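You operate a simulated robot arm through the tools that you are given. There is no shell and no other tool. Be economical: measure what you need, move in short steps, check, and stop when the job is done.

You run a simulated two-armed robot. Do the job below in one go: nothing can be reset, and whatever is moved stays where it is left.

TASK
Light the push lamp, take the pink napkin to the red mat and open the sugar.
Fine: hold the napkin tray steady, then pass the napkin to your other hand; sugar bowl lid on the table.

Only the result counts: the job must be done as asked and must still hold three seconds after the hand-in. Knocking over, shifting, dropping, spilling or breaking anything else fails it. Lids that push on must go on centred and level and be pressed home; caps that screw on are set level and turned clockwise until they are tight. Flat cloth is picked up by pressing the open fingertips on it (5 to 10 N) and closing them slowly along it; thin cloth reads only 2 to 8 mm in the jaws.

THE ROBOT
Two 7-joint arms with two-finger parallel grippers on one trunk, on a base that drives. Base frame: it is fixed to the floor where the robot stands at the start and does not move with it; the origin is under the middle of the robot, x ahead of it, y to its left, z up; the surface under the hand at the start is at about z = 860. Units: mm, degrees, N and s.
The left shoulder is at the start at [50, 187, 1085], the right one opposite. With the tool pointing down near the work surface each hand reaches from about 100 to 660 mm from the robot's upright axis, wherever it stands, measured 20 degrees to its own side. Places, roughly: brown bowl of green sauce [-500, 2000, 750]; brown bowl of red sauce [-500, 2000, 750]; juice jug [0, 2000, 750]; lens of the push lamp [700, 0, 1300]; sugar bowl [-500, 1750, 750]; table top [-500, 1900, 800]; top of the red place mat [-900, 2000, 800]; wooden turntable [-400, 2000, 800]. Payload 3.43 kg a hand.
The TCP of each hand is the grasp point between the finger pads, 30 mm short of the fingertips. In the tool frame z runs along the fingers and y along their closing line. The gripper opens to 94 mm. The fingers are 28 mm wide and 10 mm thick; the gripper's body (50 by 96 mm) begins 55 mm behind the TCP.
Orientation is that of the tool frame in the base frame, as a unit quaternion [x, y, z, w]. With the fingers straight down and closing along the base's y, the tool's x points along the base's -x, its y along +y and its z along -z.

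THE INTERFACE
- The arms move only by the tool step_arm. It takes "left_plan", "right_plan" or both (then of equal length, played together; a hand with none holds still); each is a list of rows, each a list of 7 numbers: the turn, a rotation vector about the base's x, y, z in degrees, then the shift along the base's x, y, z in mm, then the finger opening in mm, from 0 to 94. In form: [[wx, wy, wz, tx, ty, tz, hand], ...]. A call has 1 to 20 rows; each row shifts and turns the commanded pose from where the row before left it. A row lasts 0.2 s, in which the tool goes at most 50 mm and 8.6 degrees; a call with a longer step from one row to the next is refused whole, and so is a gripper value outside its range. Where a pose cannot be reached the arm comes as near as it can. A force on the tool above 40 N (or 10 N above the force at the start of the call, whichever is more), or a blocked arm, ends the call early, and 0.2 s more pass. The fingers move at their own pace (about 153 mm/s each) and stop on an object; they squeeze with about 26 N. The grip force told is the motor's: it shows also when the fingers shut on nothing. Time passes only in rows, and 0.2 s behind the last, so rows that do not move let the fingers close. The reply holds the time, the measured pose of the TCP, the force on the tool along the base axes, the opening and the grip force, in the units named above and with some noise, with the torque about the TCP (base axes, N m) and any sound that the robot's microphone picked up.
- Cameras (640 x 400 px; columns grow to the right, rows downward): "scene" is now at [151.8, -12.4, 1262.7]; the picture's right is [-0.14, -0.99, 0.00], its down [-0.41, 0.06, -0.91] and it looks along [0.90, -0.13, -0.42] (base axes); focal length 214 px, centre (320, 200). "left" rides on the left gripper at [76, -14, -102] in its tool frame; the picture's right is [0.18, 0.98, 0.00], its down [-0.75, 0.14, -0.64] and it looks along [-0.63, 0.12, 0.77] (tool axes); focal length 243 px, centre (320, 200). "right" rides on the right gripper at [76, 14, -103] in its tool frame; the picture's right is [-0.18, 0.98, 0.00], its down [-0.75, -0.14, -0.64] and it looks along [-0.63, -0.12, 0.77] (tool axes); focal length 243 px, centre (320, 200). There is no depth. A picture from a camera that has moved, and an enlarged one, comes with that camera's place and axes in the base frame and with its lens.
- get_image(camera): a new picture of that camera. The clock stands still meanwhile.
- slide_trunk(by): slides the trunk up (or, below 0, down) by that many mm; the arms and the scene camera ride with it, the base frame stays. It gives what a move gives, with no picture.
- steer(legs): drives the robot by 1 to 6 legs, each [ahead, left, turn to the left] in mm, mm and degrees, along the robot's own axes; the way and the turn of a leg run together, so that a leg with both is an arc; at most 1500 mm and 180 degrees a leg. The arms and the cameras ride along, it lands a little off, and it stops where it bumps. It gives what a move gives.
- head_to(pan, tilt): turns the head with the scene camera to pan (to the left, within 80 degrees either way) and tilt (down, from -29 to 69), counted from straight ahead of the robot. It gives what a move gives.
- zoom(camera, box): a new picture of the part [left, top, right, bottom] of that camera's present view, enlarged. The clock stands still meanwhile.
- sign_off(): hands the job in; it is judged then, once.

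Go step by step. Nothing tells you exact positions but the pictures and the camera data: compare them with the known pose of the tool, close in by small moves and look again before you grip or let go. The budget is 120 turns and 100 pictures, counting those below and the enlarged ones. Unless the task says otherwise, let go and move clear before handing in, and close with one line.

The tools are called after ">>>" as a command line: name --argument value ..., lists and objects as JSON in quotes. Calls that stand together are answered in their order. step_arm: Moves the arms, as the interface text tells. Its arguments: {"type":"object","properties":{"left_plan":{"type":"array"},"right_plan":{"type":"array"}},"required":[]} The other tools are called the same way: slide_trunk (by) slides the trunk up or down; steer (legs) drives the base; head_to (pan, tilt) turns the head that bears the scene camera; get_image (camera) takes a picture; zoom (camera, box) takes an enlarged picture of a part of a camera's view; sign_off () hands the job in.

At the start:

```text
t: 0.0
left_position: [508.5, 173.0, 999.9]
left_tool_rot: [0.0, 1.0, 0.0, 0.001]
left_wrist_force: [0.4, -0.3, 0.3]
left_torque: [-0.04, 0.01, -0.01]
left_width: 93.7
left_grip_force: 0.1
right_position: [399.0, -190.8, 999.7]
right_tool_rot: [0.001, 1.0, 0.001, 0.001]
right_wrist_force: [0.2, 0.5, -0.2]
right_torque: [0.0, 0.0, -0.03]
right_width: 94.0
right_grip_force: 0.1
trunk travel left (down, up): [-300.0, 132.0]
robot x, y, heading: [0.5, 1.7, 0.3]
head pan, tilt: [-8.2, 24.8]
```

scene: 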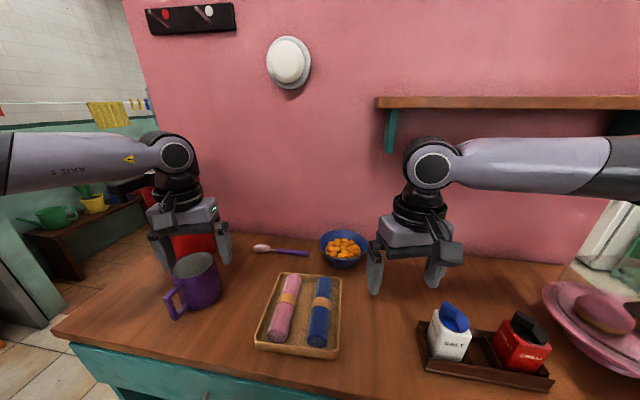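
right: 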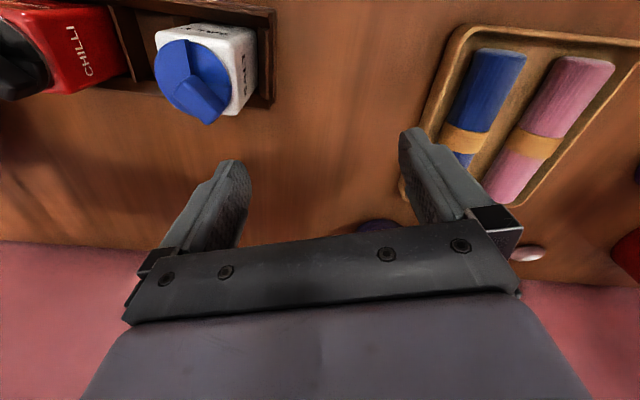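
left: 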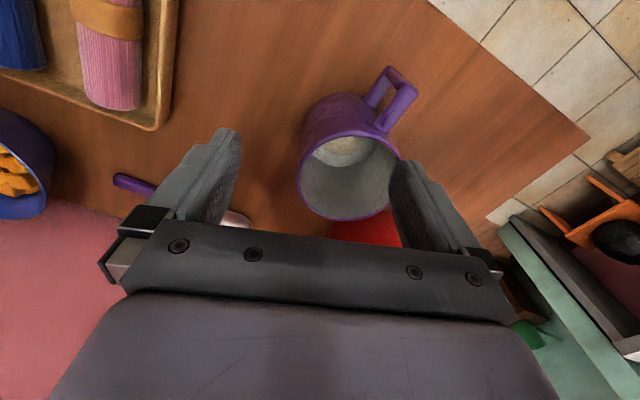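

The lamp is on the pink wall near [690, -20, 1340], and the napkin tray with the pink roll lies near [460, 15, 870]. I'll look closer at both first.

>>> zoom --camera "scene" --box '[220, 10, 380, 110]'

>>> zoom --camera "scene" --box '[220, 260, 380, 360]'

```text
4.00 times, centred on (300, 60) of scene
camera zoom: at [151.8, -12.4, 1262.7], right [-0.14, -0.99, 0.0], down [-0.41, 0.06, -0.91], along [0.9, -0.13, -0.42], focal length 858 px, centre (400, 760)
```

zoom: 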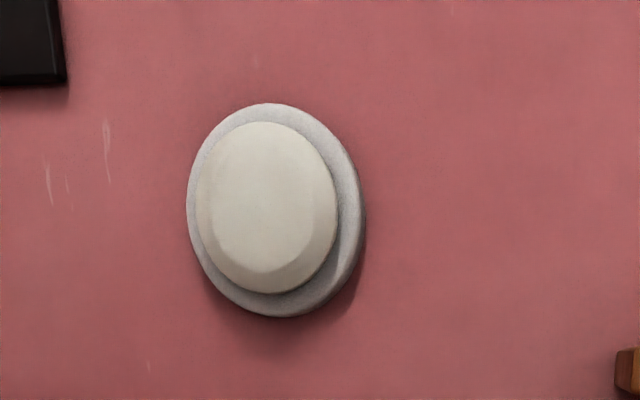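

```text
4.00 times, centred on (300, 310) of scene
camera zoom: at [151.8, -12.4, 1262.7], right [-0.14, -0.99, 0.0], down [-0.41, 0.06, -0.91], along [0.9, -0.13, -0.42], focal length 858 px, centre (400, -240)
```

zoom: 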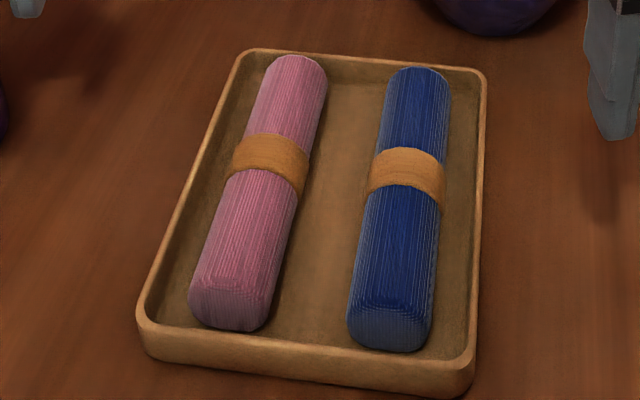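

Lens centre estimates to about [710, -19, 1344], with the wall near x=750. I raise the trunk, then swing the right hand to point forward with closed fingers in front of the lamp.

>>> slide_trunk --by 100

>>> step_arm --right_plan '[[0, -8.2, 0, 0, 15.6, 22.2, 0], [0, -8.2, 0, 10, 15.6, 22.2, 0], [0, -8.2, 0, 10, 15.6, 22.2, 0], [0, -8.2, 0, 10, 15.6, 22.2, 0], [0, -8.2, 0, 15, 15.6, 22.2, 0], [0, -8.2, 0, 15, 15.6, 22.2, 0], [0, -8.2, 0, 20, 15.6, 22.2, 0], [0, -8.2, 0, 20, 15.6, 22.2, 0], [0, -8.2, 0, 20, 15.6, 22.2, 0], [0, -8.2, 0, 20, 15.6, 22.2, 0], [0, -8, 0, 20, 15.6, 22.2, 0], [0, 0, 0, 0, 0, 0, 0]]'

>>> get_image --camera "scene"

>>> get_image --camera "right"

```text
t: 1.3
left_position: [508.7, 173.0, 1099.0]
left_tool_rot: [0.001, 1.0, 0.0, 0.0]
left_wrist_force: [0.4, 0.1, 0.2]
left_torque: [0.0, 0.01, 0.0]
left_width: 93.8
left_grip_force: 0.0
right_position: [398.7, -190.5, 1099.9]
right_tool_rot: [0.001, 1.0, 0.002, 0.001]
right_wrist_force: [-0.7, -0.6, 0.2]
right_torque: [0.0, 0.02, -0.04]
right_width: 94.0
right_grip_force: 0.0
trunk travel left (down, up): [-400.0, 32.0]
robot x, y, heading: [-0.4, 1.1, 0.1]
head pan, tilt: [-8.2, 24.8]
```

```text
t: 3.9
left_position: [508.9, 172.9, 1099.0]
left_tool_rot: [0.0, 1.0, 0.0, 0.0]
left_wrist_force: [0.3, 0.3, 0.1]
left_torque: [0.06, 0.01, 0.01]
left_width: 94.1
left_grip_force: 0.0
right_position: [560.1, -16.8, 1344.4]
right_tool_rot: [0.0, 0.706, 0.001, 0.708]
right_wrist_force: [0.4, 0.3, 0.0]
right_torque: [-0.01, 0.04, 0.01]
right_width: 0.0
right_grip_force: 26.0
trunk travel left (down, up): [-400.0, 32.0]
robot x, y, heading: [1.1, -0.7, -0.1]
head pan, tilt: [-8.2, 24.8]
```

```text
94 pictures are left
camera scene: at [151.6, -12.6, 1362.8], right [-0.14, -0.99, 0.0], down [-0.41, 0.06, -0.91], along [0.9, -0.13, -0.42], focal length 214 px, centre (320, 200)
```

scene: 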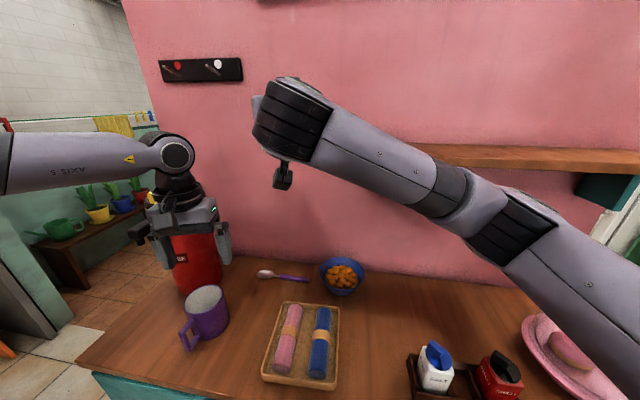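

```text
93 pictures are left
camera right: at [456.4, -3.4, 1268.1], right [0.0, 0.98, 0.19], down [-0.64, -0.14, 0.75], along [0.77, -0.12, 0.63], focal length 243 px, centre (320, 200)
```

right: 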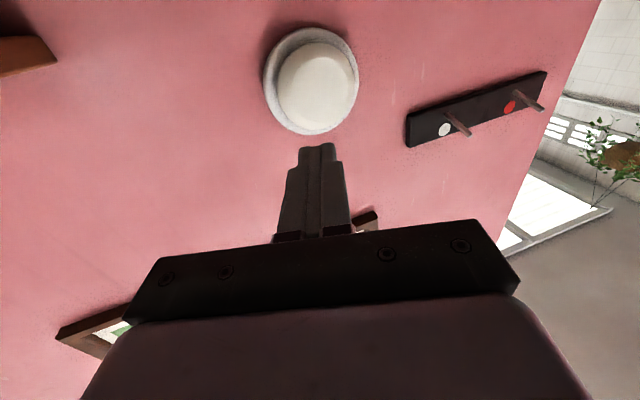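

The fingertips are lined up with the lens. I approach it slowly, watching the force.

>>> step_arm --right_plan '[[0, 0, 0, 15, -0.5, 0, 0], [0, 0, 0, 15, -0.5, 0, 0], [0, 0, 0, 15, -0.5, 0, 0], [0, 0, 0, 15, -0.5, 0, 0], [0, 0, 0, 10, 0, 0, 0], [0, 0, 0, 5, 0, 0, 0], [0, 0, 0, 5, 0, 0, 0], [0, 0, 0, 5, 0, 0, 0], [0, 0, 0, 5, 0, 0, 0]]'

>>> get_image --camera "right"

```text
t: 5.9
left_position: [508.9, 173.2, 1100.0]
left_tool_rot: [0.0, 1.0, 0.0, 0.0]
left_wrist_force: [0.2, -0.4, -0.4]
left_torque: [-0.02, -0.02, 0.02]
left_width: 94.1
left_grip_force: 0.1
right_position: [648.3, -21.9, 1343.6]
right_tool_rot: [0.0, 0.707, 0.001, 0.708]
right_wrist_force: [0.7, -0.1, 0.4]
right_torque: [-0.01, -0.02, -0.01]
right_width: 0.1
right_grip_force: 26.1
trunk travel left (down, up): [-400.0, 32.0]
robot x, y, heading: [-1.8, -2.3, 0.1]
head pan, tilt: [-8.2, 24.8]
```

```text
92 pictures are left
camera right: at [546.2, -7.9, 1267.9], right [0.0, 0.98, 0.18], down [-0.64, -0.14, 0.75], along [0.77, -0.12, 0.63], focal length 243 px, centre (320, 200)
```

right: 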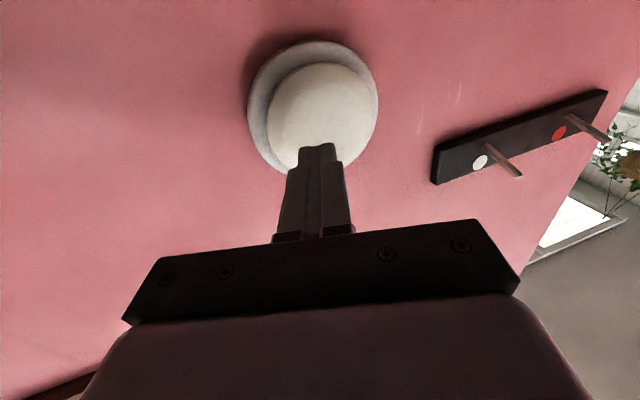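

Triangulating puts the lens at about [731, -21, 1338], 50 mm ahead of the tips. I push in gently now.

>>> step_arm --right_plan '[[0, 0, 0, 10, 0, -4, 0], [0, 0, 0, 10, 0, 0, 0], [0, 0, 0, 8, 0, 0, 0], [0, 0, 0, 4, 0, 0, 0], [0, 0, 0, 3, 0, 0, 0], [0, 0, 0, 3, 0, 0, 0], [0, 0, 0, 3, 0, 0, 0], [0, 0, 0, 3, 0, 0, 0], [0, 0, 0, 3, 0, 0, 0], [0, 0, 0, 3, 0, 0, 0]]'

>>> get_image --camera "right"

```text
t: 7.4
left_position: [505.3, 171.4, 1102.1]
left_tool_rot: [0.001, 1.0, 0.001, 0.001]
left_wrist_force: [-0.2, 0.4, -0.2]
left_torque: [0.02, 0.01, 0.01]
left_width: 94.1
left_grip_force: 0.1
right_position: [682.0, -21.2, 1343.0]
right_tool_rot: [0.0, 0.708, 0.002, 0.706]
right_wrist_force: [-25.8, -4.0, -7.2]
right_torque: [0.06, 0.18, -0.38]
right_width: 0.2
right_grip_force: 25.8
trunk travel left (down, up): [-400.0, 32.0]
robot x, y, heading: [0.8, -0.9, -0.1]
head pan, tilt: [-8.2, 24.8]
heard: click
stopped in row 7 (right hand): the force on the tool passed its limit at 42 N (the readings are from after the stop); the commanded pose is now the measured one
```

```text
91 pictures are left
camera right: at [577.7, -7.0, 1265.5], right [0.0, 0.98, 0.19], down [-0.64, -0.14, 0.75], along [0.77, -0.12, 0.63], focal length 243 px, centre (320, 200)
```

right: 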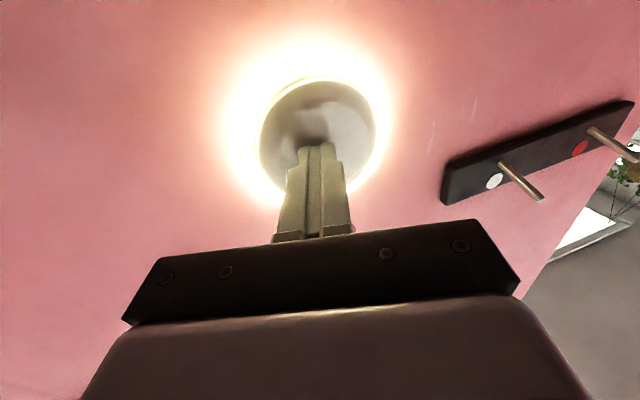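

The lamp clicked and glows. I back off straight and swing the right hand back to pointing down.

>>> step_arm --right_plan '[[0, 0, 0, -15, 0, 0, 0], [0, 0, 0, -30, 0, 0, 0], [0, 0, 0, -30, 0, 0, 0], [0, 0, 0, -30, 0, 0, 0], [0, 8.2, 0, -20, -15.6, -18, 0], [0, 8.2, 0, -20, -15.6, -18, 0], [0, 8.2, 0, -20, -15.6, -18, 0], [0, 8.2, 0, -20, -15.6, -18, 0], [0, 8.2, 0, -20, -15.6, -18, 0], [0, 8.2, 0, -15, -15.6, -18, 30], [0, 8.2, 0, -15, -15.6, -18, 30], [0, 8.2, 0, -10, -15.6, -18, 30], [0, 8.2, 0, -10, -15.6, -18, 30], [0, 8.2, 0, -10, -15.6, -18, 30], [0, 8, 0, 0, -15.6, -18, 30], [0, 0, 0, 0, 0, 0, 30]]'

>>> slide_trunk --by -100

>>> head_to --pan 0 --tilt 45

>>> get_image --camera "scene"

>>> get_image --camera "right"

```text
t: 9.8
left_position: [507.0, 172.6, 1099.8]
left_tool_rot: [-0.001, 1.0, 0.0, 0.001]
left_wrist_force: [0.1, -0.2, -0.1]
left_torque: [-0.02, 0.01, 0.03]
left_width: 93.8
left_grip_force: 0.1
right_position: [574.8, -149.6, 1151.9]
right_tool_rot: [0.025, 0.959, -0.025, 0.28]
right_wrist_force: [-15.1, 5.3, -2.9]
right_torque: [-0.47, -1.5, -0.84]
right_width: 30.1
right_grip_force: 0.0
right hand out of reach, approached as far as the arm can: row 8, 9, 10, 11, 12
trunk travel left (down, up): [-400.0, 32.0]
robot x, y, heading: [-0.1, -1.2, -0.2]
head pan, tilt: [-8.2, 24.8]
stopped in row 12 (right hand): the force on the tool passed its limit at 65 N (the readings are from after the stop); the commanded pose is now the measured one
```

```text
t: 11.2
left_position: [508.3, 172.7, 999.3]
left_tool_rot: [0.0, 1.0, 0.0, 0.0]
left_wrist_force: [0.0, -0.1, -0.2]
left_torque: [0.01, 0.01, 0.04]
left_width: 94.1
left_grip_force: 0.1
right_position: [576.4, -149.9, 1049.2]
right_tool_rot: [0.022, 0.96, -0.024, 0.279]
right_wrist_force: [0.3, -0.2, -0.6]
right_torque: [-0.01, 0.0, 0.01]
right_width: 30.0
right_grip_force: 0.0
trunk travel left (down, up): [-300.0, 132.0]
robot x, y, heading: [-1.2, -1.2, -0.2]
head pan, tilt: [-8.2, 24.8]
```

```text
t: 12.0
left_position: [509.1, 172.2, 1000.0]
left_tool_rot: [-0.001, 1.0, 0.001, 0.0]
left_wrist_force: [-0.3, -0.1, 1.1]
left_torque: [0.04, -0.01, 0.0]
left_width: 93.7
left_grip_force: 0.1
right_position: [577.5, -150.3, 1049.4]
right_tool_rot: [0.022, 0.96, -0.024, 0.279]
right_wrist_force: [0.0, -0.3, 0.5]
right_torque: [0.0, 0.0, 0.05]
right_width: 30.2
right_grip_force: 0.1
trunk travel left (down, up): [-300.0, 132.0]
robot x, y, heading: [0.4, -1.4, 0.2]
head pan, tilt: [0.0, 45.0]
```

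```text
90 pictures are left
camera scene: at [141.3, 0.5, 1231.9], right [0.0, -1.0, 0.0], down [-0.71, 0.0, -0.71], along [0.71, 0.0, -0.71], focal length 214 px, centre (320, 200)
```

scene: 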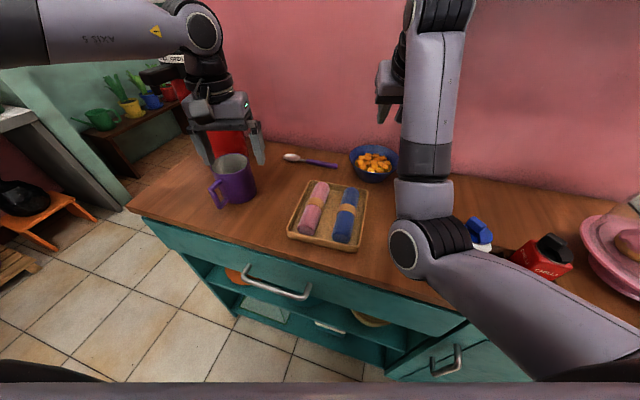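

```text
89 pictures are left
camera right: at [458.7, -128.3, 1094.5], right [0.21, 0.98, 0.07], down [0.29, -0.13, 0.95], along [0.93, -0.18, -0.31], focal length 243 px, centre (320, 200)
```

right: 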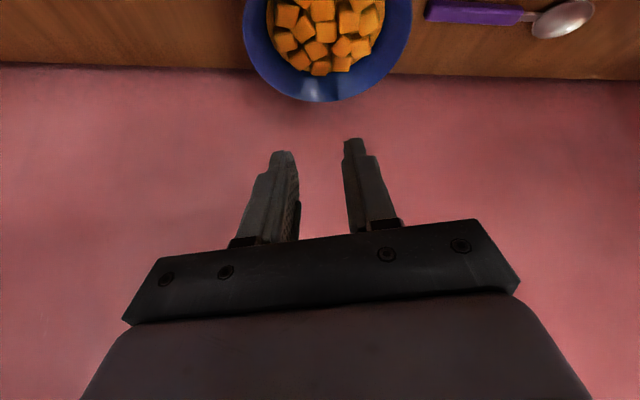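

The lamp is done, but the right elbow folded down low on the retreat. I'll raise the trunk again for clearance and try to unfold the arm with the hand swung out to the right.

>>> slide_trunk --by 130

>>> step_arm --right_plan '[[0, 0, 0, -20, 0, 0, 30], [0, 0, 0, -20, 0, 0, 30], [0, 0, 0, -20, 0, 0, 30], [0, 0, 0, -20, 0, 0, 30]]'

>>> get_image --camera "scene"

```text
t: 13.2
left_position: [507.8, 172.8, 1103.4]
left_tool_rot: [0.0, 1.0, 0.0, 0.001]
left_wrist_force: [0.6, -0.3, -0.6]
left_torque: [0.02, 0.01, 0.01]
left_width: 93.9
left_grip_force: 0.0
right_position: [574.4, -150.5, 1148.2]
right_tool_rot: [0.028, 0.963, -0.021, 0.267]
right_wrist_force: [-8.9, 5.3, -4.2]
right_torque: [-0.32, -1.02, -0.54]
right_width: 30.0
right_grip_force: 0.1
trunk travel left (down, up): [-404.0, 28.0]
robot x, y, heading: [-1.4, 0.7, -0.1]
head pan, tilt: [0.0, 45.0]
stopped: the force on the tool passed its limit at 76 N (the readings are from after the stop); the commanded pose is now the measured one
```

```text
t: 14.4
left_position: [508.2, 172.0, 1103.7]
left_tool_rot: [-0.001, 1.0, -0.001, 0.001]
left_wrist_force: [-0.6, -0.1, -0.2]
left_torque: [0.0, 0.01, -0.02]
left_width: 93.9
left_grip_force: 0.1
right_position: [564.8, -188.5, 1126.7]
right_tool_rot: [0.054, 0.958, -0.045, 0.279]
right_wrist_force: [-0.9, 0.2, 0.4]
right_torque: [0.0, -0.04, -0.01]
right_width: 30.1
right_grip_force: 0.0
right hand out of reach, approached as far as the arm can: row 1, 2, 3, 4
trunk travel left (down, up): [-404.0, 28.0]
robot x, y, heading: [1.2, -1.7, -0.3]
head pan, tilt: [0.0, 45.0]
stopped in row 4 (right hand): the arm was blocked; the commanded pose is now the measured one
```

```text
88 pictures are left
camera scene: at [141.2, 0.4, 1335.4], right [0.0, -1.0, 0.0], down [-0.71, 0.0, -0.71], along [0.71, 0.0, -0.71], focal length 214 px, centre (320, 200)
```

scene: 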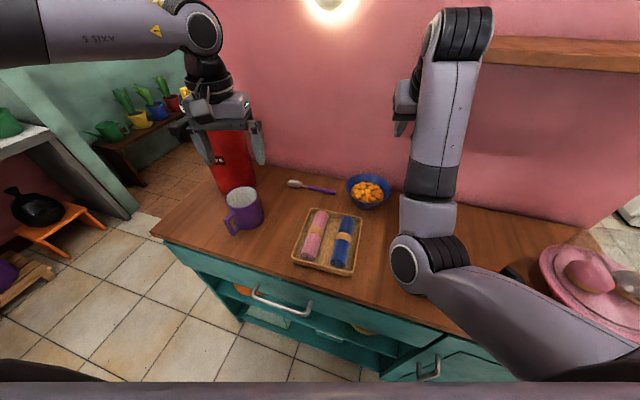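

The wrist seems to be caught near the shelf end. I move the hand left and down a bit, pitching it forward to relieve the wrist.

>>> step_arm --right_plan '[[0, 0, 0, 0, 0, -20, 30], [0, 0, 0, 0, 0, -20, 30], [0, -5, 0, 0, 20, 0, 30], [0, -5, 0, -10, 20, 0, 30], [0, -5, 0, -10, 20, 0, 30], [0, -5, 0, -10, 20, 0, 30], [0, -5, 0, -10, 20, 0, 30], [0, -5, 0, -10, 20, 0, 30]]'

>>> get_image --camera "scene"

```text
t: 15.6
left_position: [507.5, 172.1, 1103.4]
left_tool_rot: [0.0, 1.0, 0.0, 0.0]
left_wrist_force: [-0.6, -0.6, 0.4]
left_torque: [0.0, -0.04, 0.03]
left_width: 94.0
left_grip_force: 0.1
right_position: [557.2, -188.9, 1089.8]
right_tool_rot: [0.083, 0.902, -0.105, 0.411]
right_wrist_force: [0.2, 0.0, 0.2]
right_torque: [0.0, -0.01, 0.0]
right_width: 30.1
right_grip_force: 0.0
trunk travel left (down, up): [-404.0, 28.0]
robot x, y, heading: [-0.1, -0.6, 0.0]
head pan, tilt: [0.0, 45.0]
stopped in row 6 (right hand): the arm was blocked; the commanded pose is now the measured one
```

```text
87 pictures are left
camera scene: at [141.2, 0.6, 1335.4], right [0.0, -1.0, 0.0], down [-0.71, 0.0, -0.71], along [0.71, 0.0, -0.71], focal length 214 px, centre (320, 200)
```

scene: 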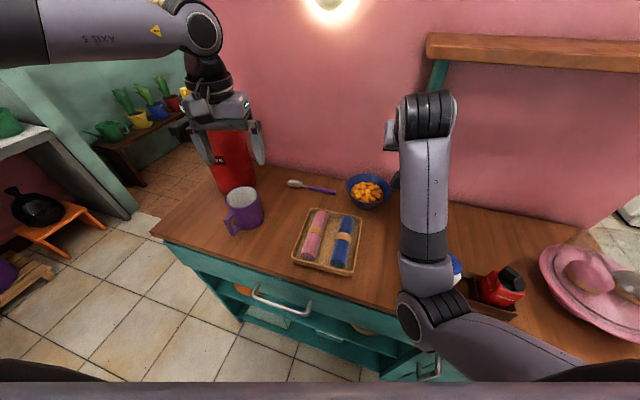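

The low elbow seems to press on the counter front. I back the base away from the counter to free the arm.

>>> steer --legs '[[-400, 0, 0]]'

>>> get_image --camera "scene"

```text
t: 18.1
left_position: [106.2, 173.8, 1103.2]
left_tool_rot: [-0.001, 1.0, 0.001, 0.0]
left_wrist_force: [-0.2, 0.3, -0.1]
left_torque: [-0.04, -0.02, 0.04]
left_width: 94.0
left_grip_force: 0.0
right_position: [157.0, -187.4, 1089.3]
right_tool_rot: [0.082, 0.902, -0.105, 0.411]
right_wrist_force: [0.1, 0.5, 0.0]
right_torque: [-0.04, 0.02, 0.03]
right_width: 30.1
right_grip_force: 0.0
trunk travel left (down, up): [-404.0, 28.0]
robot x, y, heading: [-400.6, 1.1, 0.2]
head pan, tilt: [0.0, 45.0]
```

```text
86 pictures are left
camera scene: at [-260.1, 0.6, 1335.4], right [0.0, -1.0, 0.0], down [-0.71, 0.0, -0.71], along [0.71, 0.0, -0.71], focal length 214 px, centre (320, 200)
```

scene: 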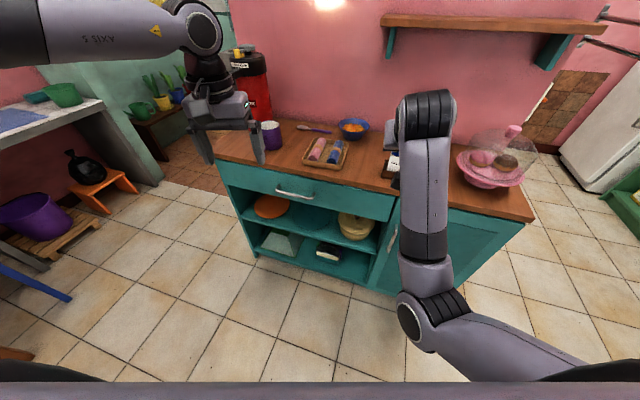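

The robot is clear of the counter and things still stand. I now extend the right arm to straighten it, then pitch the hand down, hoping the elbow folds outward.

>>> step_arm --right_plan '[[0, 0, 0, 25, -15, 0, 30], [0, 0, 0, 25, -15, 0, 30], [0, 0, 0, 25, -15, 0, 30], [0, 0, 0, 25, -15, 0, 30], [0, 0, 0, 25, -15, 0, 30], [0, 6, 0, 0, -15, 0, 30], [0, 6, 0, 0, -15, 0, 30], [0, 6, 0, 0, -15, 0, 30], [0, 6, 0, 0, -15, 0, 30], [0, 6, 0, 0, -15, 0, 30], [0, 6, 0, 0, -15, 0, 30], [0, 6, 0, 0, -15, 0, 30]]'

>>> get_image --camera "scene"

```text
t: 20.7
left_position: [107.5, 173.1, 1103.9]
left_tool_rot: [0.0, 1.0, 0.0, 0.0]
left_wrist_force: [0.0, -0.7, -0.7]
left_torque: [0.01, -0.03, 0.0]
left_width: 94.0
left_grip_force: 0.1
right_position: [247.4, -361.5, 1082.6]
right_tool_rot: [0.038, 0.989, -0.127, 0.059]
right_wrist_force: [0.1, -1.1, 1.2]
right_torque: [0.02, -0.03, 0.01]
right_width: 30.2
right_grip_force: 0.0
right hand out of reach, approached as far as the arm can: row 11, 12
trunk travel left (down, up): [-404.0, 28.0]
robot x, y, heading: [-398.7, -1.9, 0.0]
head pan, tilt: [0.0, 45.0]
```

```text
85 pictures are left
camera scene: at [-259.8, 0.5, 1335.4], right [0.0, -1.0, 0.0], down [-0.71, 0.0, -0.71], along [0.71, 0.0, -0.71], focal length 214 px, centre (320, 200)
```

scene: 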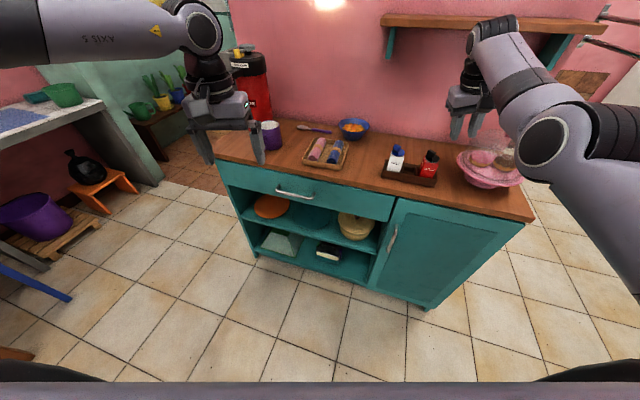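

The elbow has flipped outward. I pull the hand in while levelling it to point straight down.

>>> step_arm --right_plan '[[0, 0, 0, -22, 6, 0, 30], [0, 0, 0, -22, 6, 0, 30], [2, 1, 0.6, -22, 8, 0, 30], [2, 1, 0.6, -22, 8, 0, 30], [2, 1, 0.6, -22, 8, 0, 30], [2, 1, 0.6, -22, 8, 0, 30], [2, 1, 0.6, -22, 12, 0, 30], [2, 1, 0.6, -22, 12, 0, 30], [2.6, 0.8, 0.8, -22, 12, 0, 30], [0, 0, 0, -22, 12, 0, 30], [0, 0, 0, 0, 12, 0, 30], [0, 0, 0, 0, 12, 0, 30]]'

>>> get_image --camera "scene"

```text
t: 23.3
left_position: [107.5, 173.3, 1104.1]
left_tool_rot: [-0.001, 1.0, 0.0, 0.0]
left_wrist_force: [-0.2, 0.8, -0.4]
left_torque: [0.02, -0.01, 0.01]
left_width: 93.7
left_grip_force: 0.1
right_position: [112.3, -337.3, 1068.3]
right_tool_rot: [0.006, 1.0, -0.001, 0.002]
right_wrist_force: [-0.7, 0.7, 0.0]
right_torque: [-0.02, 0.0, -0.01]
right_width: 30.1
right_grip_force: 0.0
right hand out of reach, approached as far as the arm can: row 6, 7, 8, 9, 10, 11, 12
trunk travel left (down, up): [-404.0, 28.0]
robot x, y, heading: [-399.7, -0.1, 0.2]
head pan, tilt: [0.0, 45.0]
```

```text
84 pictures are left
camera scene: at [-259.6, 0.6, 1335.3], right [0.0, -1.0, 0.0], down [-0.71, 0.0, -0.71], along [0.71, 0.0, -0.71], focal length 214 px, centre (320, 200)
```

scene: 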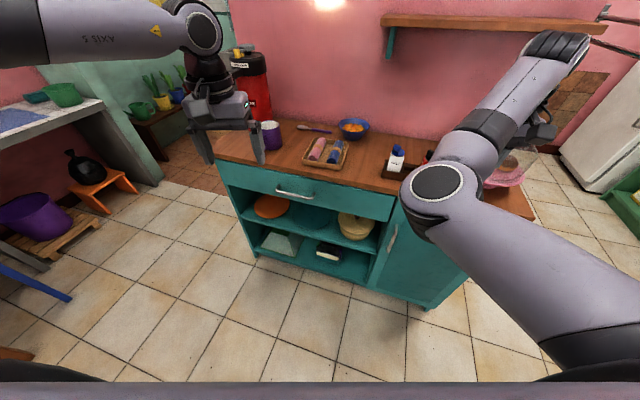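

The elbow is now folded inward to the left, which is wrong. I'll straighten the arm fully with the hand pointing forward, then roll it to bring the elbow round over the top.

>>> step_arm --right_plan '[[0, -8.2, 0, 26, 13, 10, 30], [0, -8.2, 0, 26, 13, 10, 30], [0, -8.2, 0, 26, 13, 10, 30], [0, -8.2, 0, 26, 13, 10, 30], [0, -8.2, 0, 26, 13, 10, 30], [0, -8.2, 0, 26, 13, 10, 30], [0, -8.2, 0, 26, 13, 10, 30], [0, -8.2, 0, 26, 13, 10, 30], [0, -8.2, 0, 26, 13, 10, 30], [0, -8.2, 0, 26, 13, 10, 30], [0, -8, 0, 26, 13, 10, 30]]'

>>> get_image --camera "scene"

```text
t: 25.7
left_position: [107.7, 174.9, 1103.0]
left_tool_rot: [-0.001, 1.0, 0.0, 0.0]
left_wrist_force: [0.8, -0.1, -0.7]
left_torque: [-0.01, -0.02, 0.05]
left_width: 94.2
left_grip_force: 0.0
right_position: [398.9, -190.1, 1178.3]
right_tool_rot: [-0.001, 0.707, 0.0, 0.707]
right_wrist_force: [0.5, 1.2, -0.5]
right_torque: [0.01, -0.03, 0.0]
right_width: 29.8
right_grip_force: 0.1
trunk travel left (down, up): [-404.0, 28.0]
robot x, y, heading: [-402.1, -0.2, -0.2]
head pan, tilt: [0.0, 45.0]
```

```text
83 pictures are left
camera scene: at [-259.4, 0.7, 1335.3], right [0.0, -1.0, 0.0], down [-0.71, 0.0, -0.71], along [0.71, 0.0, -0.71], focal length 214 px, centre (320, 200)
```

scene: 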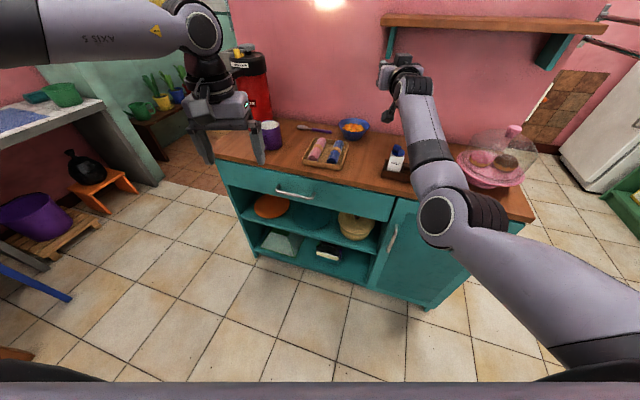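

The elbow is below-left of the arm line. I extend a bit more and roll the hand negative, which shares the roll with the upper arm, then look.

>>> step_arm --right_plan '[[0, 0, 0, 15, 0, 0, 30], [0, 0, 0, 15, 0, 0, 30], [0, 0, 0, 15, 0, 0, 30], [-8, 0, 0, 0, 0, 0, 30], [-8, 0, 0, 0, 0, 0, 30], [-8, 0, 0, 0, 0, 0, 30], [-8, 0, 0, 0, 0, 0, 30], [-8, 0, 0, 0, 0, 0, 30], [-8, 0, 0, 0, 0, 0, 30], [-8, 0, 0, 0, 0, 0, 30], [-8, 0, 0, 0, 0, 0, 30], [-8, 0, 0, 0, 0, 0, 30], [-8, 0, 0, 0, 0, 0, 30], [-8, 0, 0, 0, 0, 0, 30], [-8, 0, 0, 0, 0, 0, 30]]'

>>> get_image --camera "scene"

```text
t: 28.9
left_position: [108.2, 174.3, 1103.3]
left_tool_rot: [-0.001, 1.0, 0.0, 0.0]
left_wrist_force: [-0.7, -0.3, 0.4]
left_torque: [-0.01, -0.02, -0.04]
left_width: 94.0
left_grip_force: 0.1
right_position: [420.4, -192.3, 1178.6]
right_tool_rot: [0.526, -0.472, 0.526, -0.473]
right_wrist_force: [-0.5, -0.8, 0.6]
right_torque: [0.02, 0.0, 0.0]
right_width: 30.0
right_grip_force: 0.1
right hand out of reach, approached as far as the arm can: row 2, 3
trunk travel left (down, up): [-404.0, 28.0]
robot x, y, heading: [-401.0, -3.2, 0.1]
head pan, tilt: [0.0, 45.0]
```

```text
82 pictures are left
camera scene: at [-259.6, 0.6, 1335.4], right [0.0, -1.0, 0.0], down [-0.71, 0.0, -0.71], along [0.71, 0.0, -0.71], focal length 214 px, centre (320, 200)
```

scene: 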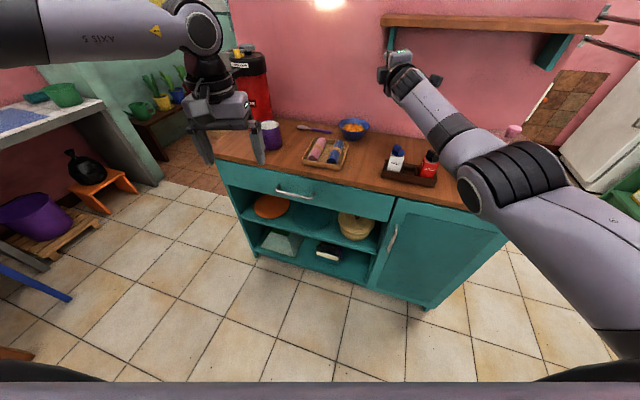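

The elbow swung to the right. I retract a little to let it bend that way, then unroll.

>>> step_arm --right_plan '[[0, 0, 0, -20, 8, 0, 30], [0, 0, 0, -20, 8, 0, 30], [0, 0, 0, -20, 8, 0, 30], [0, 0, 0, -20, 8, 0, 30], [0, 0, 0, -20, 8, 0, 30], [0, 0, 0, -20, 8, 0, 30], [8, 0, 0, -10, 0, 0, 30], [8, 0, 0, -10, 0, 0, 30], [8, 0, 0, -10, 0, 0, 30], [8, 0, 0, -10, 0, 0, 30], [8, 0, 0, 0, 0, 0, 30], [8, 0, 0, 0, 0, 0, 30], [8, 0, 0, 0, 0, 0, 30], [8, 0, 0, 0, 0, 0, 30], [8, 0, 0, 0, 0, 0, 30], [8, 0, 0, 0, 0, 0, 30], [8, 0, 0, 0, 0, 0, 30], [8, 0, 0, 0, 0, 0, 30]]'

>>> get_image --camera "scene"

```text
t: 32.7
left_position: [108.5, 173.6, 1103.7]
left_tool_rot: [-0.001, 1.0, 0.0, -0.001]
left_wrist_force: [-0.1, 0.3, -0.2]
left_torque: [0.04, 0.01, -0.01]
left_width: 94.0
left_grip_force: 0.1
right_position: [263.3, -162.7, 1169.0]
right_tool_rot: [0.0, 0.709, -0.026, 0.705]
right_wrist_force: [-0.7, 0.0, -0.4]
right_torque: [0.02, -0.02, 0.01]
right_width: 30.0
right_grip_force: 0.0
trunk travel left (down, up): [-404.0, 28.0]
robot x, y, heading: [-402.6, -2.1, 0.1]
head pan, tilt: [0.0, 45.0]
```

```text
81 pictures are left
camera scene: at [-259.6, 0.4, 1335.3], right [0.0, -1.0, 0.0], down [-0.71, 0.0, -0.71], along [0.71, 0.0, -0.71], focal length 214 px, centre (320, 200)
```

scene: 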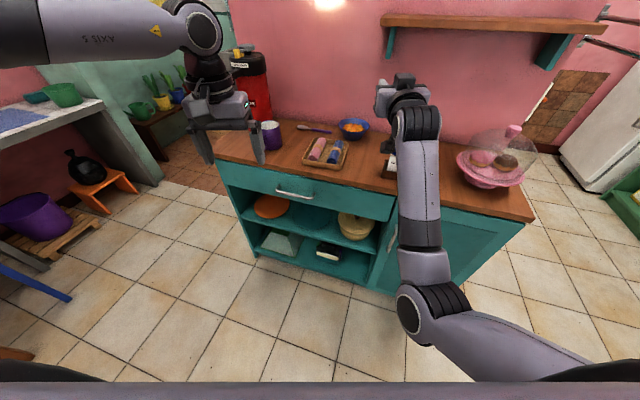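

Unrolling dropped the elbow again. I'll roll it right once more and this time pitch the hand down while still rolled, then fix the yaw afterwards.

>>> step_arm --right_plan '[[-8, 0, 0, 30, -6, 0, 30], [-8, 0, 0, 30, -6, 0, 30], [-8, 0, 0, 30, -6, 0, 30], [-8, 0, 0, 30, -6, 0, 30], [-8, 0, 0, 30, -6, 0, 30], [-8, 0, 0, 0, 0, 0, 30], [-8, 0, 0, 0, 0, 0, 30], [-8, 0, 0, 0, 0, 0, 30], [-8, 0, 0, 0, 0, 0, 30], [-8, 0, 0, 0, 0, 0, 30], [-8, 0, 0, 0, 0, 0, 30], [-2, 0, 0, 0, 0, 0, 30]]'

>>> step_arm --right_plan '[[0, 8.2, 0, -16, 10, -5, 30], [0, 8.2, 0, -16, 10, -5, 30], [0, 8.2, 0, -16, 10, -5, 30], [0, 8.2, 0, -16, 10, -5, 30], [0, 8.2, 0, -16, 10, -5, 30], [0, 8.2, 0, -16, 10, -5, 30], [0, 8.2, 0, -16, 10, -5, 30], [0, 8.2, 0, -16, 10, -5, 30], [0, 8.2, 0, -16, 10, -5, 30], [0, 8.2, 0, -16, 0, -5, 30], [0, 8, 0, -16, 0, -5, 30]]'

>>> get_image --camera "scene"

```text
t: 35.3
left_position: [107.8, 174.0, 1104.3]
left_tool_rot: [-0.001, 1.0, 0.0, 0.0]
left_wrist_force: [0.4, -0.1, 0.7]
left_torque: [0.01, -0.01, 0.0]
left_width: 94.2
left_grip_force: 0.1
right_position: [410.2, -171.4, 1178.9]
right_tool_rot: [0.501, -0.5, 0.5, -0.499]
right_wrist_force: [0.0, 0.5, -0.3]
right_torque: [0.01, -0.05, -0.02]
right_width: 30.2
right_grip_force: 0.1
trunk travel left (down, up): [-404.0, 28.0]
robot x, y, heading: [-404.9, -0.4, 0.2]
head pan, tilt: [0.0, 45.0]
```

```text
t: 37.7
left_position: [106.8, 173.4, 1102.7]
left_tool_rot: [-0.001, 1.0, 0.0, 0.0]
left_wrist_force: [0.6, 0.1, 0.0]
left_torque: [0.01, 0.03, -0.01]
left_width: 94.1
left_grip_force: 0.1
right_position: [202.5, -93.9, 1114.2]
right_tool_rot: [0.707, -0.707, -0.001, 0.001]
right_wrist_force: [-0.6, -0.2, -0.3]
right_torque: [0.02, -0.01, -0.01]
right_width: 30.2
right_grip_force: 0.0
right hand out of reach, approached as far as the arm can: row 8, 9, 10, 11
trunk travel left (down, up): [-404.0, 28.0]
robot x, y, heading: [-403.0, 1.7, 0.4]
head pan, tilt: [0.0, 45.0]
```

```text
80 pictures are left
camera scene: at [-259.7, 0.7, 1335.4], right [0.0, -1.0, 0.0], down [-0.71, 0.0, -0.71], along [0.71, 0.0, -0.71], focal length 214 px, centre (320, 200)
```

scene: 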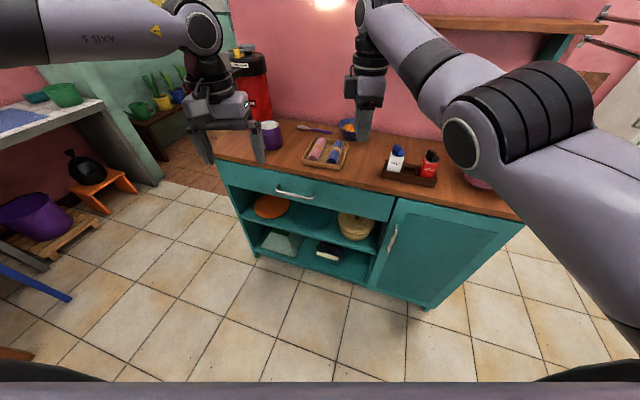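

The elbow is out to the right now with the hand pointing down. I pull in and yaw back to the starting orientation.

>>> step_arm --right_plan '[[0, 0, 0, -20, 0, 0, 30], [0, 0, 0, -20, 0, 0, 30], [0, 0, -8.2, -20, -5, 0, 30], [0, 0, -8.2, -20, -5, 0, 30], [0, 0, -8.2, -20, -5, 0, 30], [0, 0, -8.2, -20, -10, 0, 30], [0, 0, -8.2, -20, -10, 0, 30], [0, 0, -8.2, -20, -10, 0, 30], [0, 0, -8.2, -20, -10, 0, 30], [0, 0, -8.2, -20, -10, 0, 30], [0, 0, -8.2, 0, -10, 0, 30], [0, 0, -8.2, 0, -10, 0, 30], [0, 0, -8, 0, -10, 0, 30]]'

>>> get_image --camera "scene"

```text
t: 40.5
left_position: [106.6, 173.5, 1103.8]
left_tool_rot: [-0.001, 1.0, -0.001, 0.0]
left_wrist_force: [-0.6, -0.2, 0.4]
left_torque: [0.0, 0.03, -0.01]
left_width: 94.0
left_grip_force: 0.1
right_position: [1.5, -189.1, 1112.9]
right_tool_rot: [0.002, 1.0, 0.0, 0.0]
right_wrist_force: [0.9, 0.6, -0.1]
right_torque: [0.01, 0.0, 0.01]
right_width: 30.0
right_grip_force: 0.0
right hand out of reach, approached as far as the arm can: row 1
trunk travel left (down, up): [-404.0, 28.0]
robot x, y, heading: [-400.1, 2.0, 0.2]
head pan, tilt: [0.0, 45.0]
```

```text
79 pictures are left
camera scene: at [-259.7, 0.5, 1335.4], right [0.0, -1.0, 0.0], down [-0.71, 0.0, -0.71], along [0.71, 0.0, -0.71], focal length 214 px, centre (320, 200)
```

scene: 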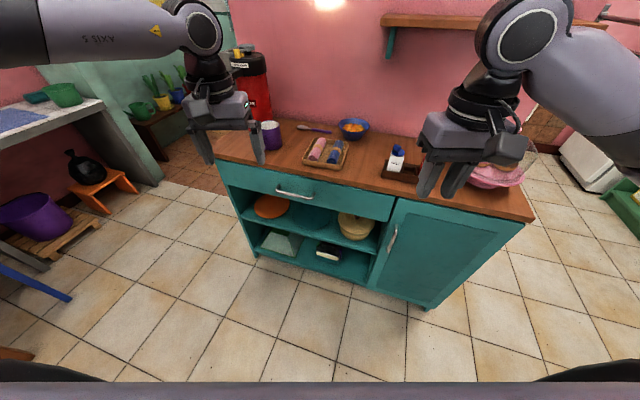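

The right arm is back in its good configuration. I drive back to the counter, lower the trunk, and look at the tray from above with the hand cameras.

>>> steer --legs '[[400, 0, 0]]'

>>> slide_trunk --by -104

>>> step_arm --right_plan '[[0, 0, 0, 10, 15, 0, 40], [0, 0, 0, 10, 15, 0, 40], [0, 0, 0, 10, 10, 0, 40]]'

>>> get_image --camera "scene"

>>> get_image --camera "right"

```text
t: 43.0
left_position: [501.1, 174.0, 1103.6]
left_tool_rot: [-0.001, 1.0, -0.001, 0.0]
left_wrist_force: [-0.4, -0.3, -0.8]
left_torque: [0.0, 0.02, -0.01]
left_width: 94.0
left_grip_force: 0.0
right_position: [392.4, -190.5, 1112.4]
right_tool_rot: [0.001, 1.0, 0.0, 0.0]
right_wrist_force: [-0.1, 0.4, -0.5]
right_torque: [0.01, 0.03, -0.01]
right_width: 30.0
right_grip_force: 0.1
trunk travel left (down, up): [-404.0, 28.0]
robot x, y, heading: [-10.4, -3.1, 0.1]
head pan, tilt: [0.0, 45.0]
```

```text
t: 44.3
left_position: [498.3, 172.9, 1001.2]
left_tool_rot: [0.001, 1.0, 0.001, 0.0]
left_wrist_force: [-0.3, -0.1, -0.1]
left_torque: [0.04, 0.02, 0.0]
left_width: 94.1
left_grip_force: 0.1
right_position: [392.6, -190.0, 1009.2]
right_tool_rot: [0.001, 1.0, 0.0, 0.0]
right_wrist_force: [-0.3, 1.2, -0.4]
right_torque: [0.02, 0.02, 0.0]
right_width: 30.0
right_grip_force: 0.2
trunk travel left (down, up): [-300.0, 132.0]
robot x, y, heading: [-8.8, -0.5, -0.1]
head pan, tilt: [0.0, 45.0]
```

```text
t: 45.1
left_position: [500.0, 173.8, 998.7]
left_tool_rot: [-0.001, 1.0, 0.001, 0.0]
left_wrist_force: [-0.6, -0.1, 0.8]
left_torque: [0.01, -0.01, 0.02]
left_width: 93.9
left_grip_force: 0.1
right_position: [423.1, -148.8, 1009.1]
right_tool_rot: [0.001, 1.0, 0.0, 0.0]
right_wrist_force: [0.4, -0.3, 0.2]
right_torque: [-0.02, 0.01, -0.02]
right_width: 39.9
right_grip_force: 0.1
trunk travel left (down, up): [-300.0, 132.0]
robot x, y, heading: [-9.3, 0.1, -0.1]
head pan, tilt: [0.0, 45.0]
```

```text
78 pictures are left
camera scene: at [132.5, 1.1, 1231.3], right [0.0, -1.0, 0.0], down [-0.71, 0.0, -0.71], along [0.71, 0.0, -0.71], focal length 214 px, centre (320, 200)
```

scene: 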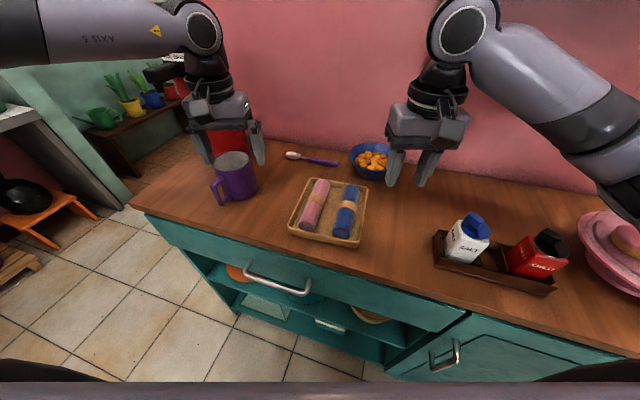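

```text
77 pictures are left
camera right: at [346.2, -134.8, 1111.3], right [0.19, 0.98, 0.0], down [0.75, -0.14, 0.64], along [0.63, -0.12, -0.77], focal length 243 px, centre (320, 200)
```

right: 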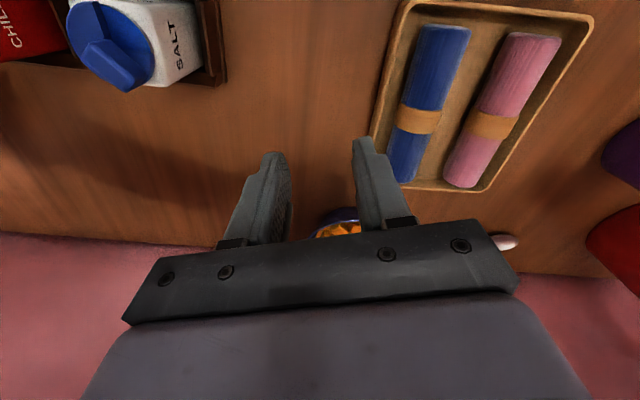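

Let me enlarge the tray in the right-hand view to measure its edges.

>>> zoom --camera "right" --box '[350, 0, 606, 200]'

>>> zoom --camera "scene" --box '[270, 170, 390, 255]'

```text
2.00 times, centred on (478, 100) of right
camera zoom: at [346.2, -134.8, 1111.3], right [0.19, 0.98, 0.0], down [0.75, -0.14, 0.64], along [0.63, -0.12, -0.77], focal length 485 px, centre (4, 400)
```

zoom: 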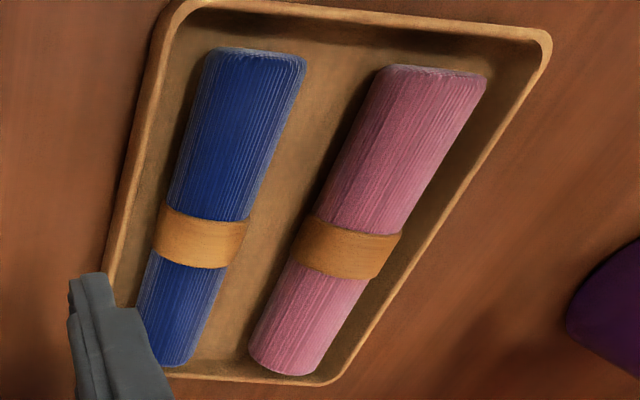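

```text
4.71 times, centred on (330, 212) of scene
camera zoom: at [132.5, 1.1, 1231.3], right [0.0, -1.0, 0.0], down [-0.71, 0.0, -0.71], along [0.71, 0.0, -0.71], focal length 1009 px, centre (273, 141)
```

zoom: 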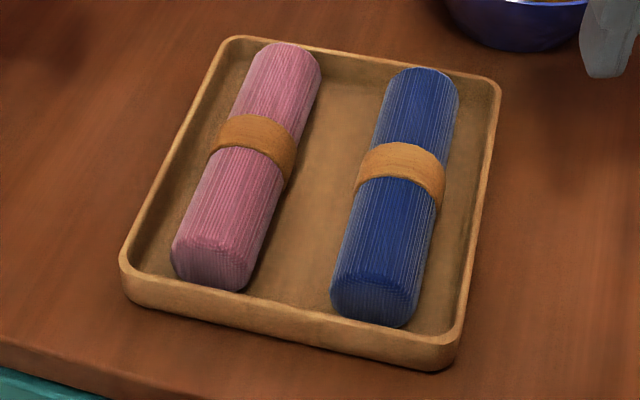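

I take the right wall rim as running from [364, -74] to [526, -115] at z≈882 with about a 15 mm gap to the blue roll. I hover the right hand, yawed to match, over the near part of that wall.

>>> step_arm --right_plan '[[0, 0, -7.1, -10, 20, -10, 14], [0, 0, -7.1, -10, 20, -15, 14], [0, 0, 0, -8, 25, -20, 14], [0, 0, 0, 0, 0, -20, 14], [0, 0, 0, 0, 0, -9, 14], [0, 0, 0, 0, 0, 0, 14]]'

>>> get_image --camera "right"

>>> zoom --camera "scene" --box '[270, 170, 390, 255]'

```text
t: 46.5
left_position: [497.9, 175.1, 999.6]
left_tool_rot: [-0.001, 1.0, -0.001, 0.002]
left_wrist_force: [0.2, -1.3, -0.2]
left_torque: [-0.01, 0.0, 0.0]
left_width: 94.0
left_grip_force: 0.0
right_position: [395.8, -84.9, 936.4]
right_tool_rot: [0.125, 0.992, -0.001, 0.003]
right_wrist_force: [-0.1, 0.0, 0.2]
right_torque: [-0.02, -0.01, 0.03]
right_width: 14.3
right_grip_force: 0.1
trunk travel left (down, up): [-300.0, 132.0]
robot x, y, heading: [-10.5, -1.6, 0.1]
head pan, tilt: [0.0, 45.0]
```

```text
74 pictures are left
camera right: at [323.6, -51.9, 1038.7], right [0.42, 0.91, 0.0], down [0.69, -0.32, 0.65], along [0.59, -0.27, -0.76], focal length 243 px, centre (320, 200)
```

right: 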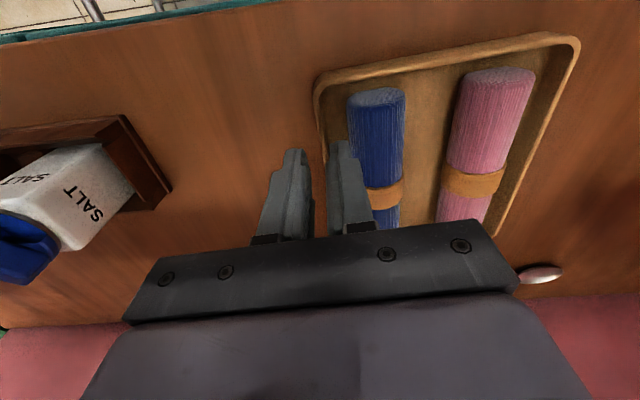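

```text
4.71 times, centred on (330, 212) of scene
camera zoom: at [131.3, 2.6, 1232.1], right [0.0, -1.0, 0.0], down [-0.71, 0.0, -0.71], along [0.71, 0.0, -0.71], focal length 1009 px, centre (273, 141)
```

zoom: 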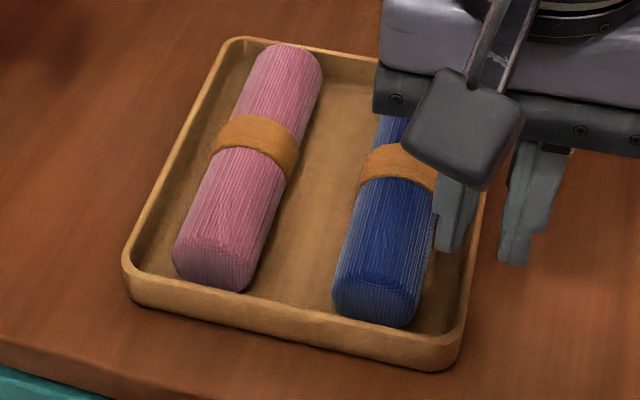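

Fingers straddle the rim roughly. I enlarge both views to check the centring.

>>> zoom --camera "right" --box '[270, 60, 398, 160]'

>>> zoom --camera "scene" --box '[338, 210, 378, 240]'

```text
4.00 times, centred on (334, 110) of right
camera zoom: at [323.6, -51.9, 1038.7], right [0.42, 0.91, 0.0], down [0.69, -0.32, 0.65], along [0.59, -0.27, -0.76], focal length 970 px, centre (264, 560)
```

zoom: 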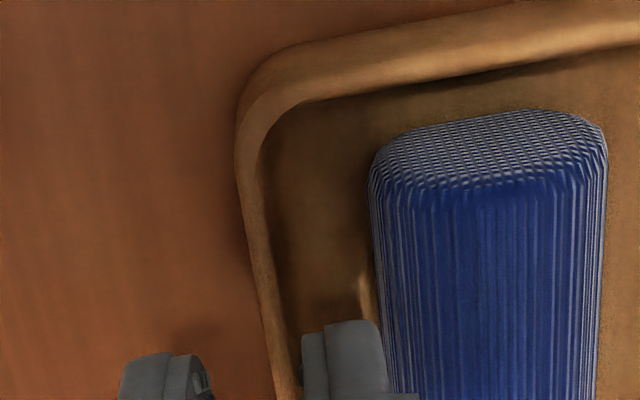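

```text
13.33 times, centred on (358, 225) of scene
camera zoom: at [131.3, 2.6, 1232.1], right [0.0, -1.0, 0.0], down [-0.71, 0.0, -0.71], along [0.71, 0.0, -0.71], focal length 2860 px, centre (-187, -133)
```

zoom: 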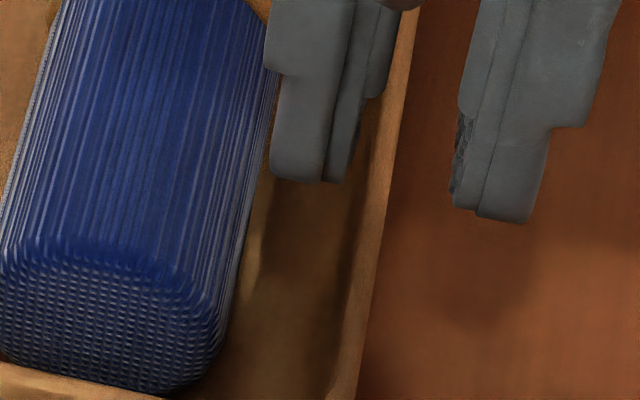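

The rim is about 3 mm to the left of the finger midline. I shift, descend so the tips straddle the wall by about 12 mm, and check before closing.

>>> step_arm --right_plan '[[0, 0, 0, 0.8, 3, 0, 14], [0, 0, 0, 0, 0, -10, 14], [0, 0, 0, 0, 0, -8, 14], [0, 0, 0, 0, 0, -6, 14], [0, 0, 0, 0, 0, -6, 14], [0, 0, 0, 0, 0, -5, 14], [0, 0, 0, 0, 0, 0, 14]]'

>>> zoom --camera "scene" --box '[338, 200, 378, 230]'

>>> zoom --camera "right" --box '[270, 60, 398, 160]'

```text
t: 48.1
left_position: [493.6, 177.6, 1006.8]
left_tool_rot: [0.0, 1.0, -0.003, 0.005]
left_wrist_force: [-0.4, -0.6, 0.4]
left_torque: [-0.01, 0.0, 0.05]
left_width: 94.5
left_grip_force: 0.1
right_position: [399.3, -82.9, 919.9]
right_tool_rot: [0.131, 0.991, -0.002, 0.028]
right_wrist_force: [-0.9, -0.1, -1.0]
right_torque: [-0.04, 0.01, -0.01]
right_width: 14.1
right_grip_force: 0.2
trunk travel left (down, up): [-300.0, 132.0]
robot x, y, heading: [-12.2, -0.3, 0.4]
head pan, tilt: [0.0, 45.0]
```

```text
13.33 times, centred on (358, 215) of scene
camera zoom: at [122.6, 6.6, 1234.6], right [0.0, -1.0, 0.01], down [-0.7, 0.0, -0.71], along [0.71, 0.0, -0.7], focal length 2860 px, centre (-187, 0)
```

zoom: 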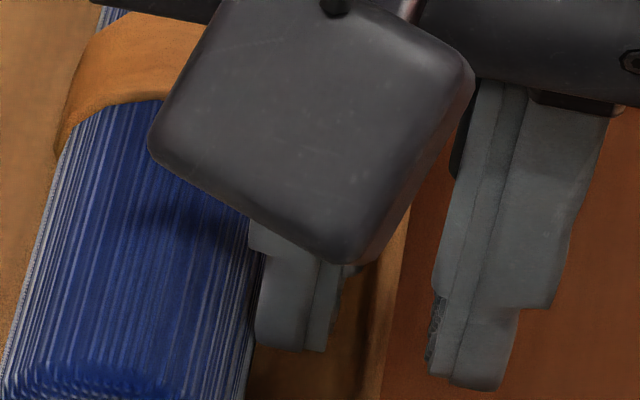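

```text
4.00 times, centred on (334, 110) of right
camera zoom: at [323.3, -49.5, 1018.3], right [0.43, 0.9, 0.01], down [0.66, -0.32, 0.68], along [0.62, -0.29, -0.73], focal length 970 px, centre (264, 560)
```

zoom: 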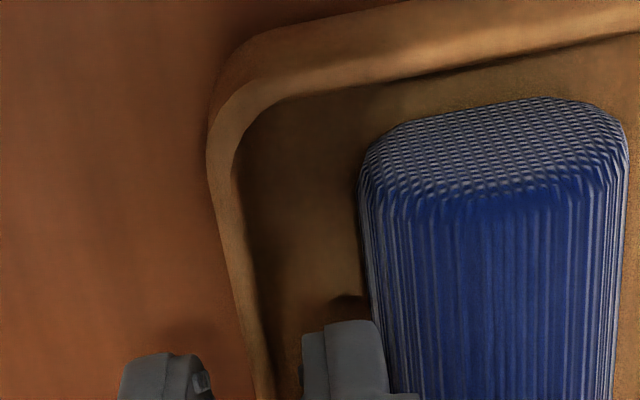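

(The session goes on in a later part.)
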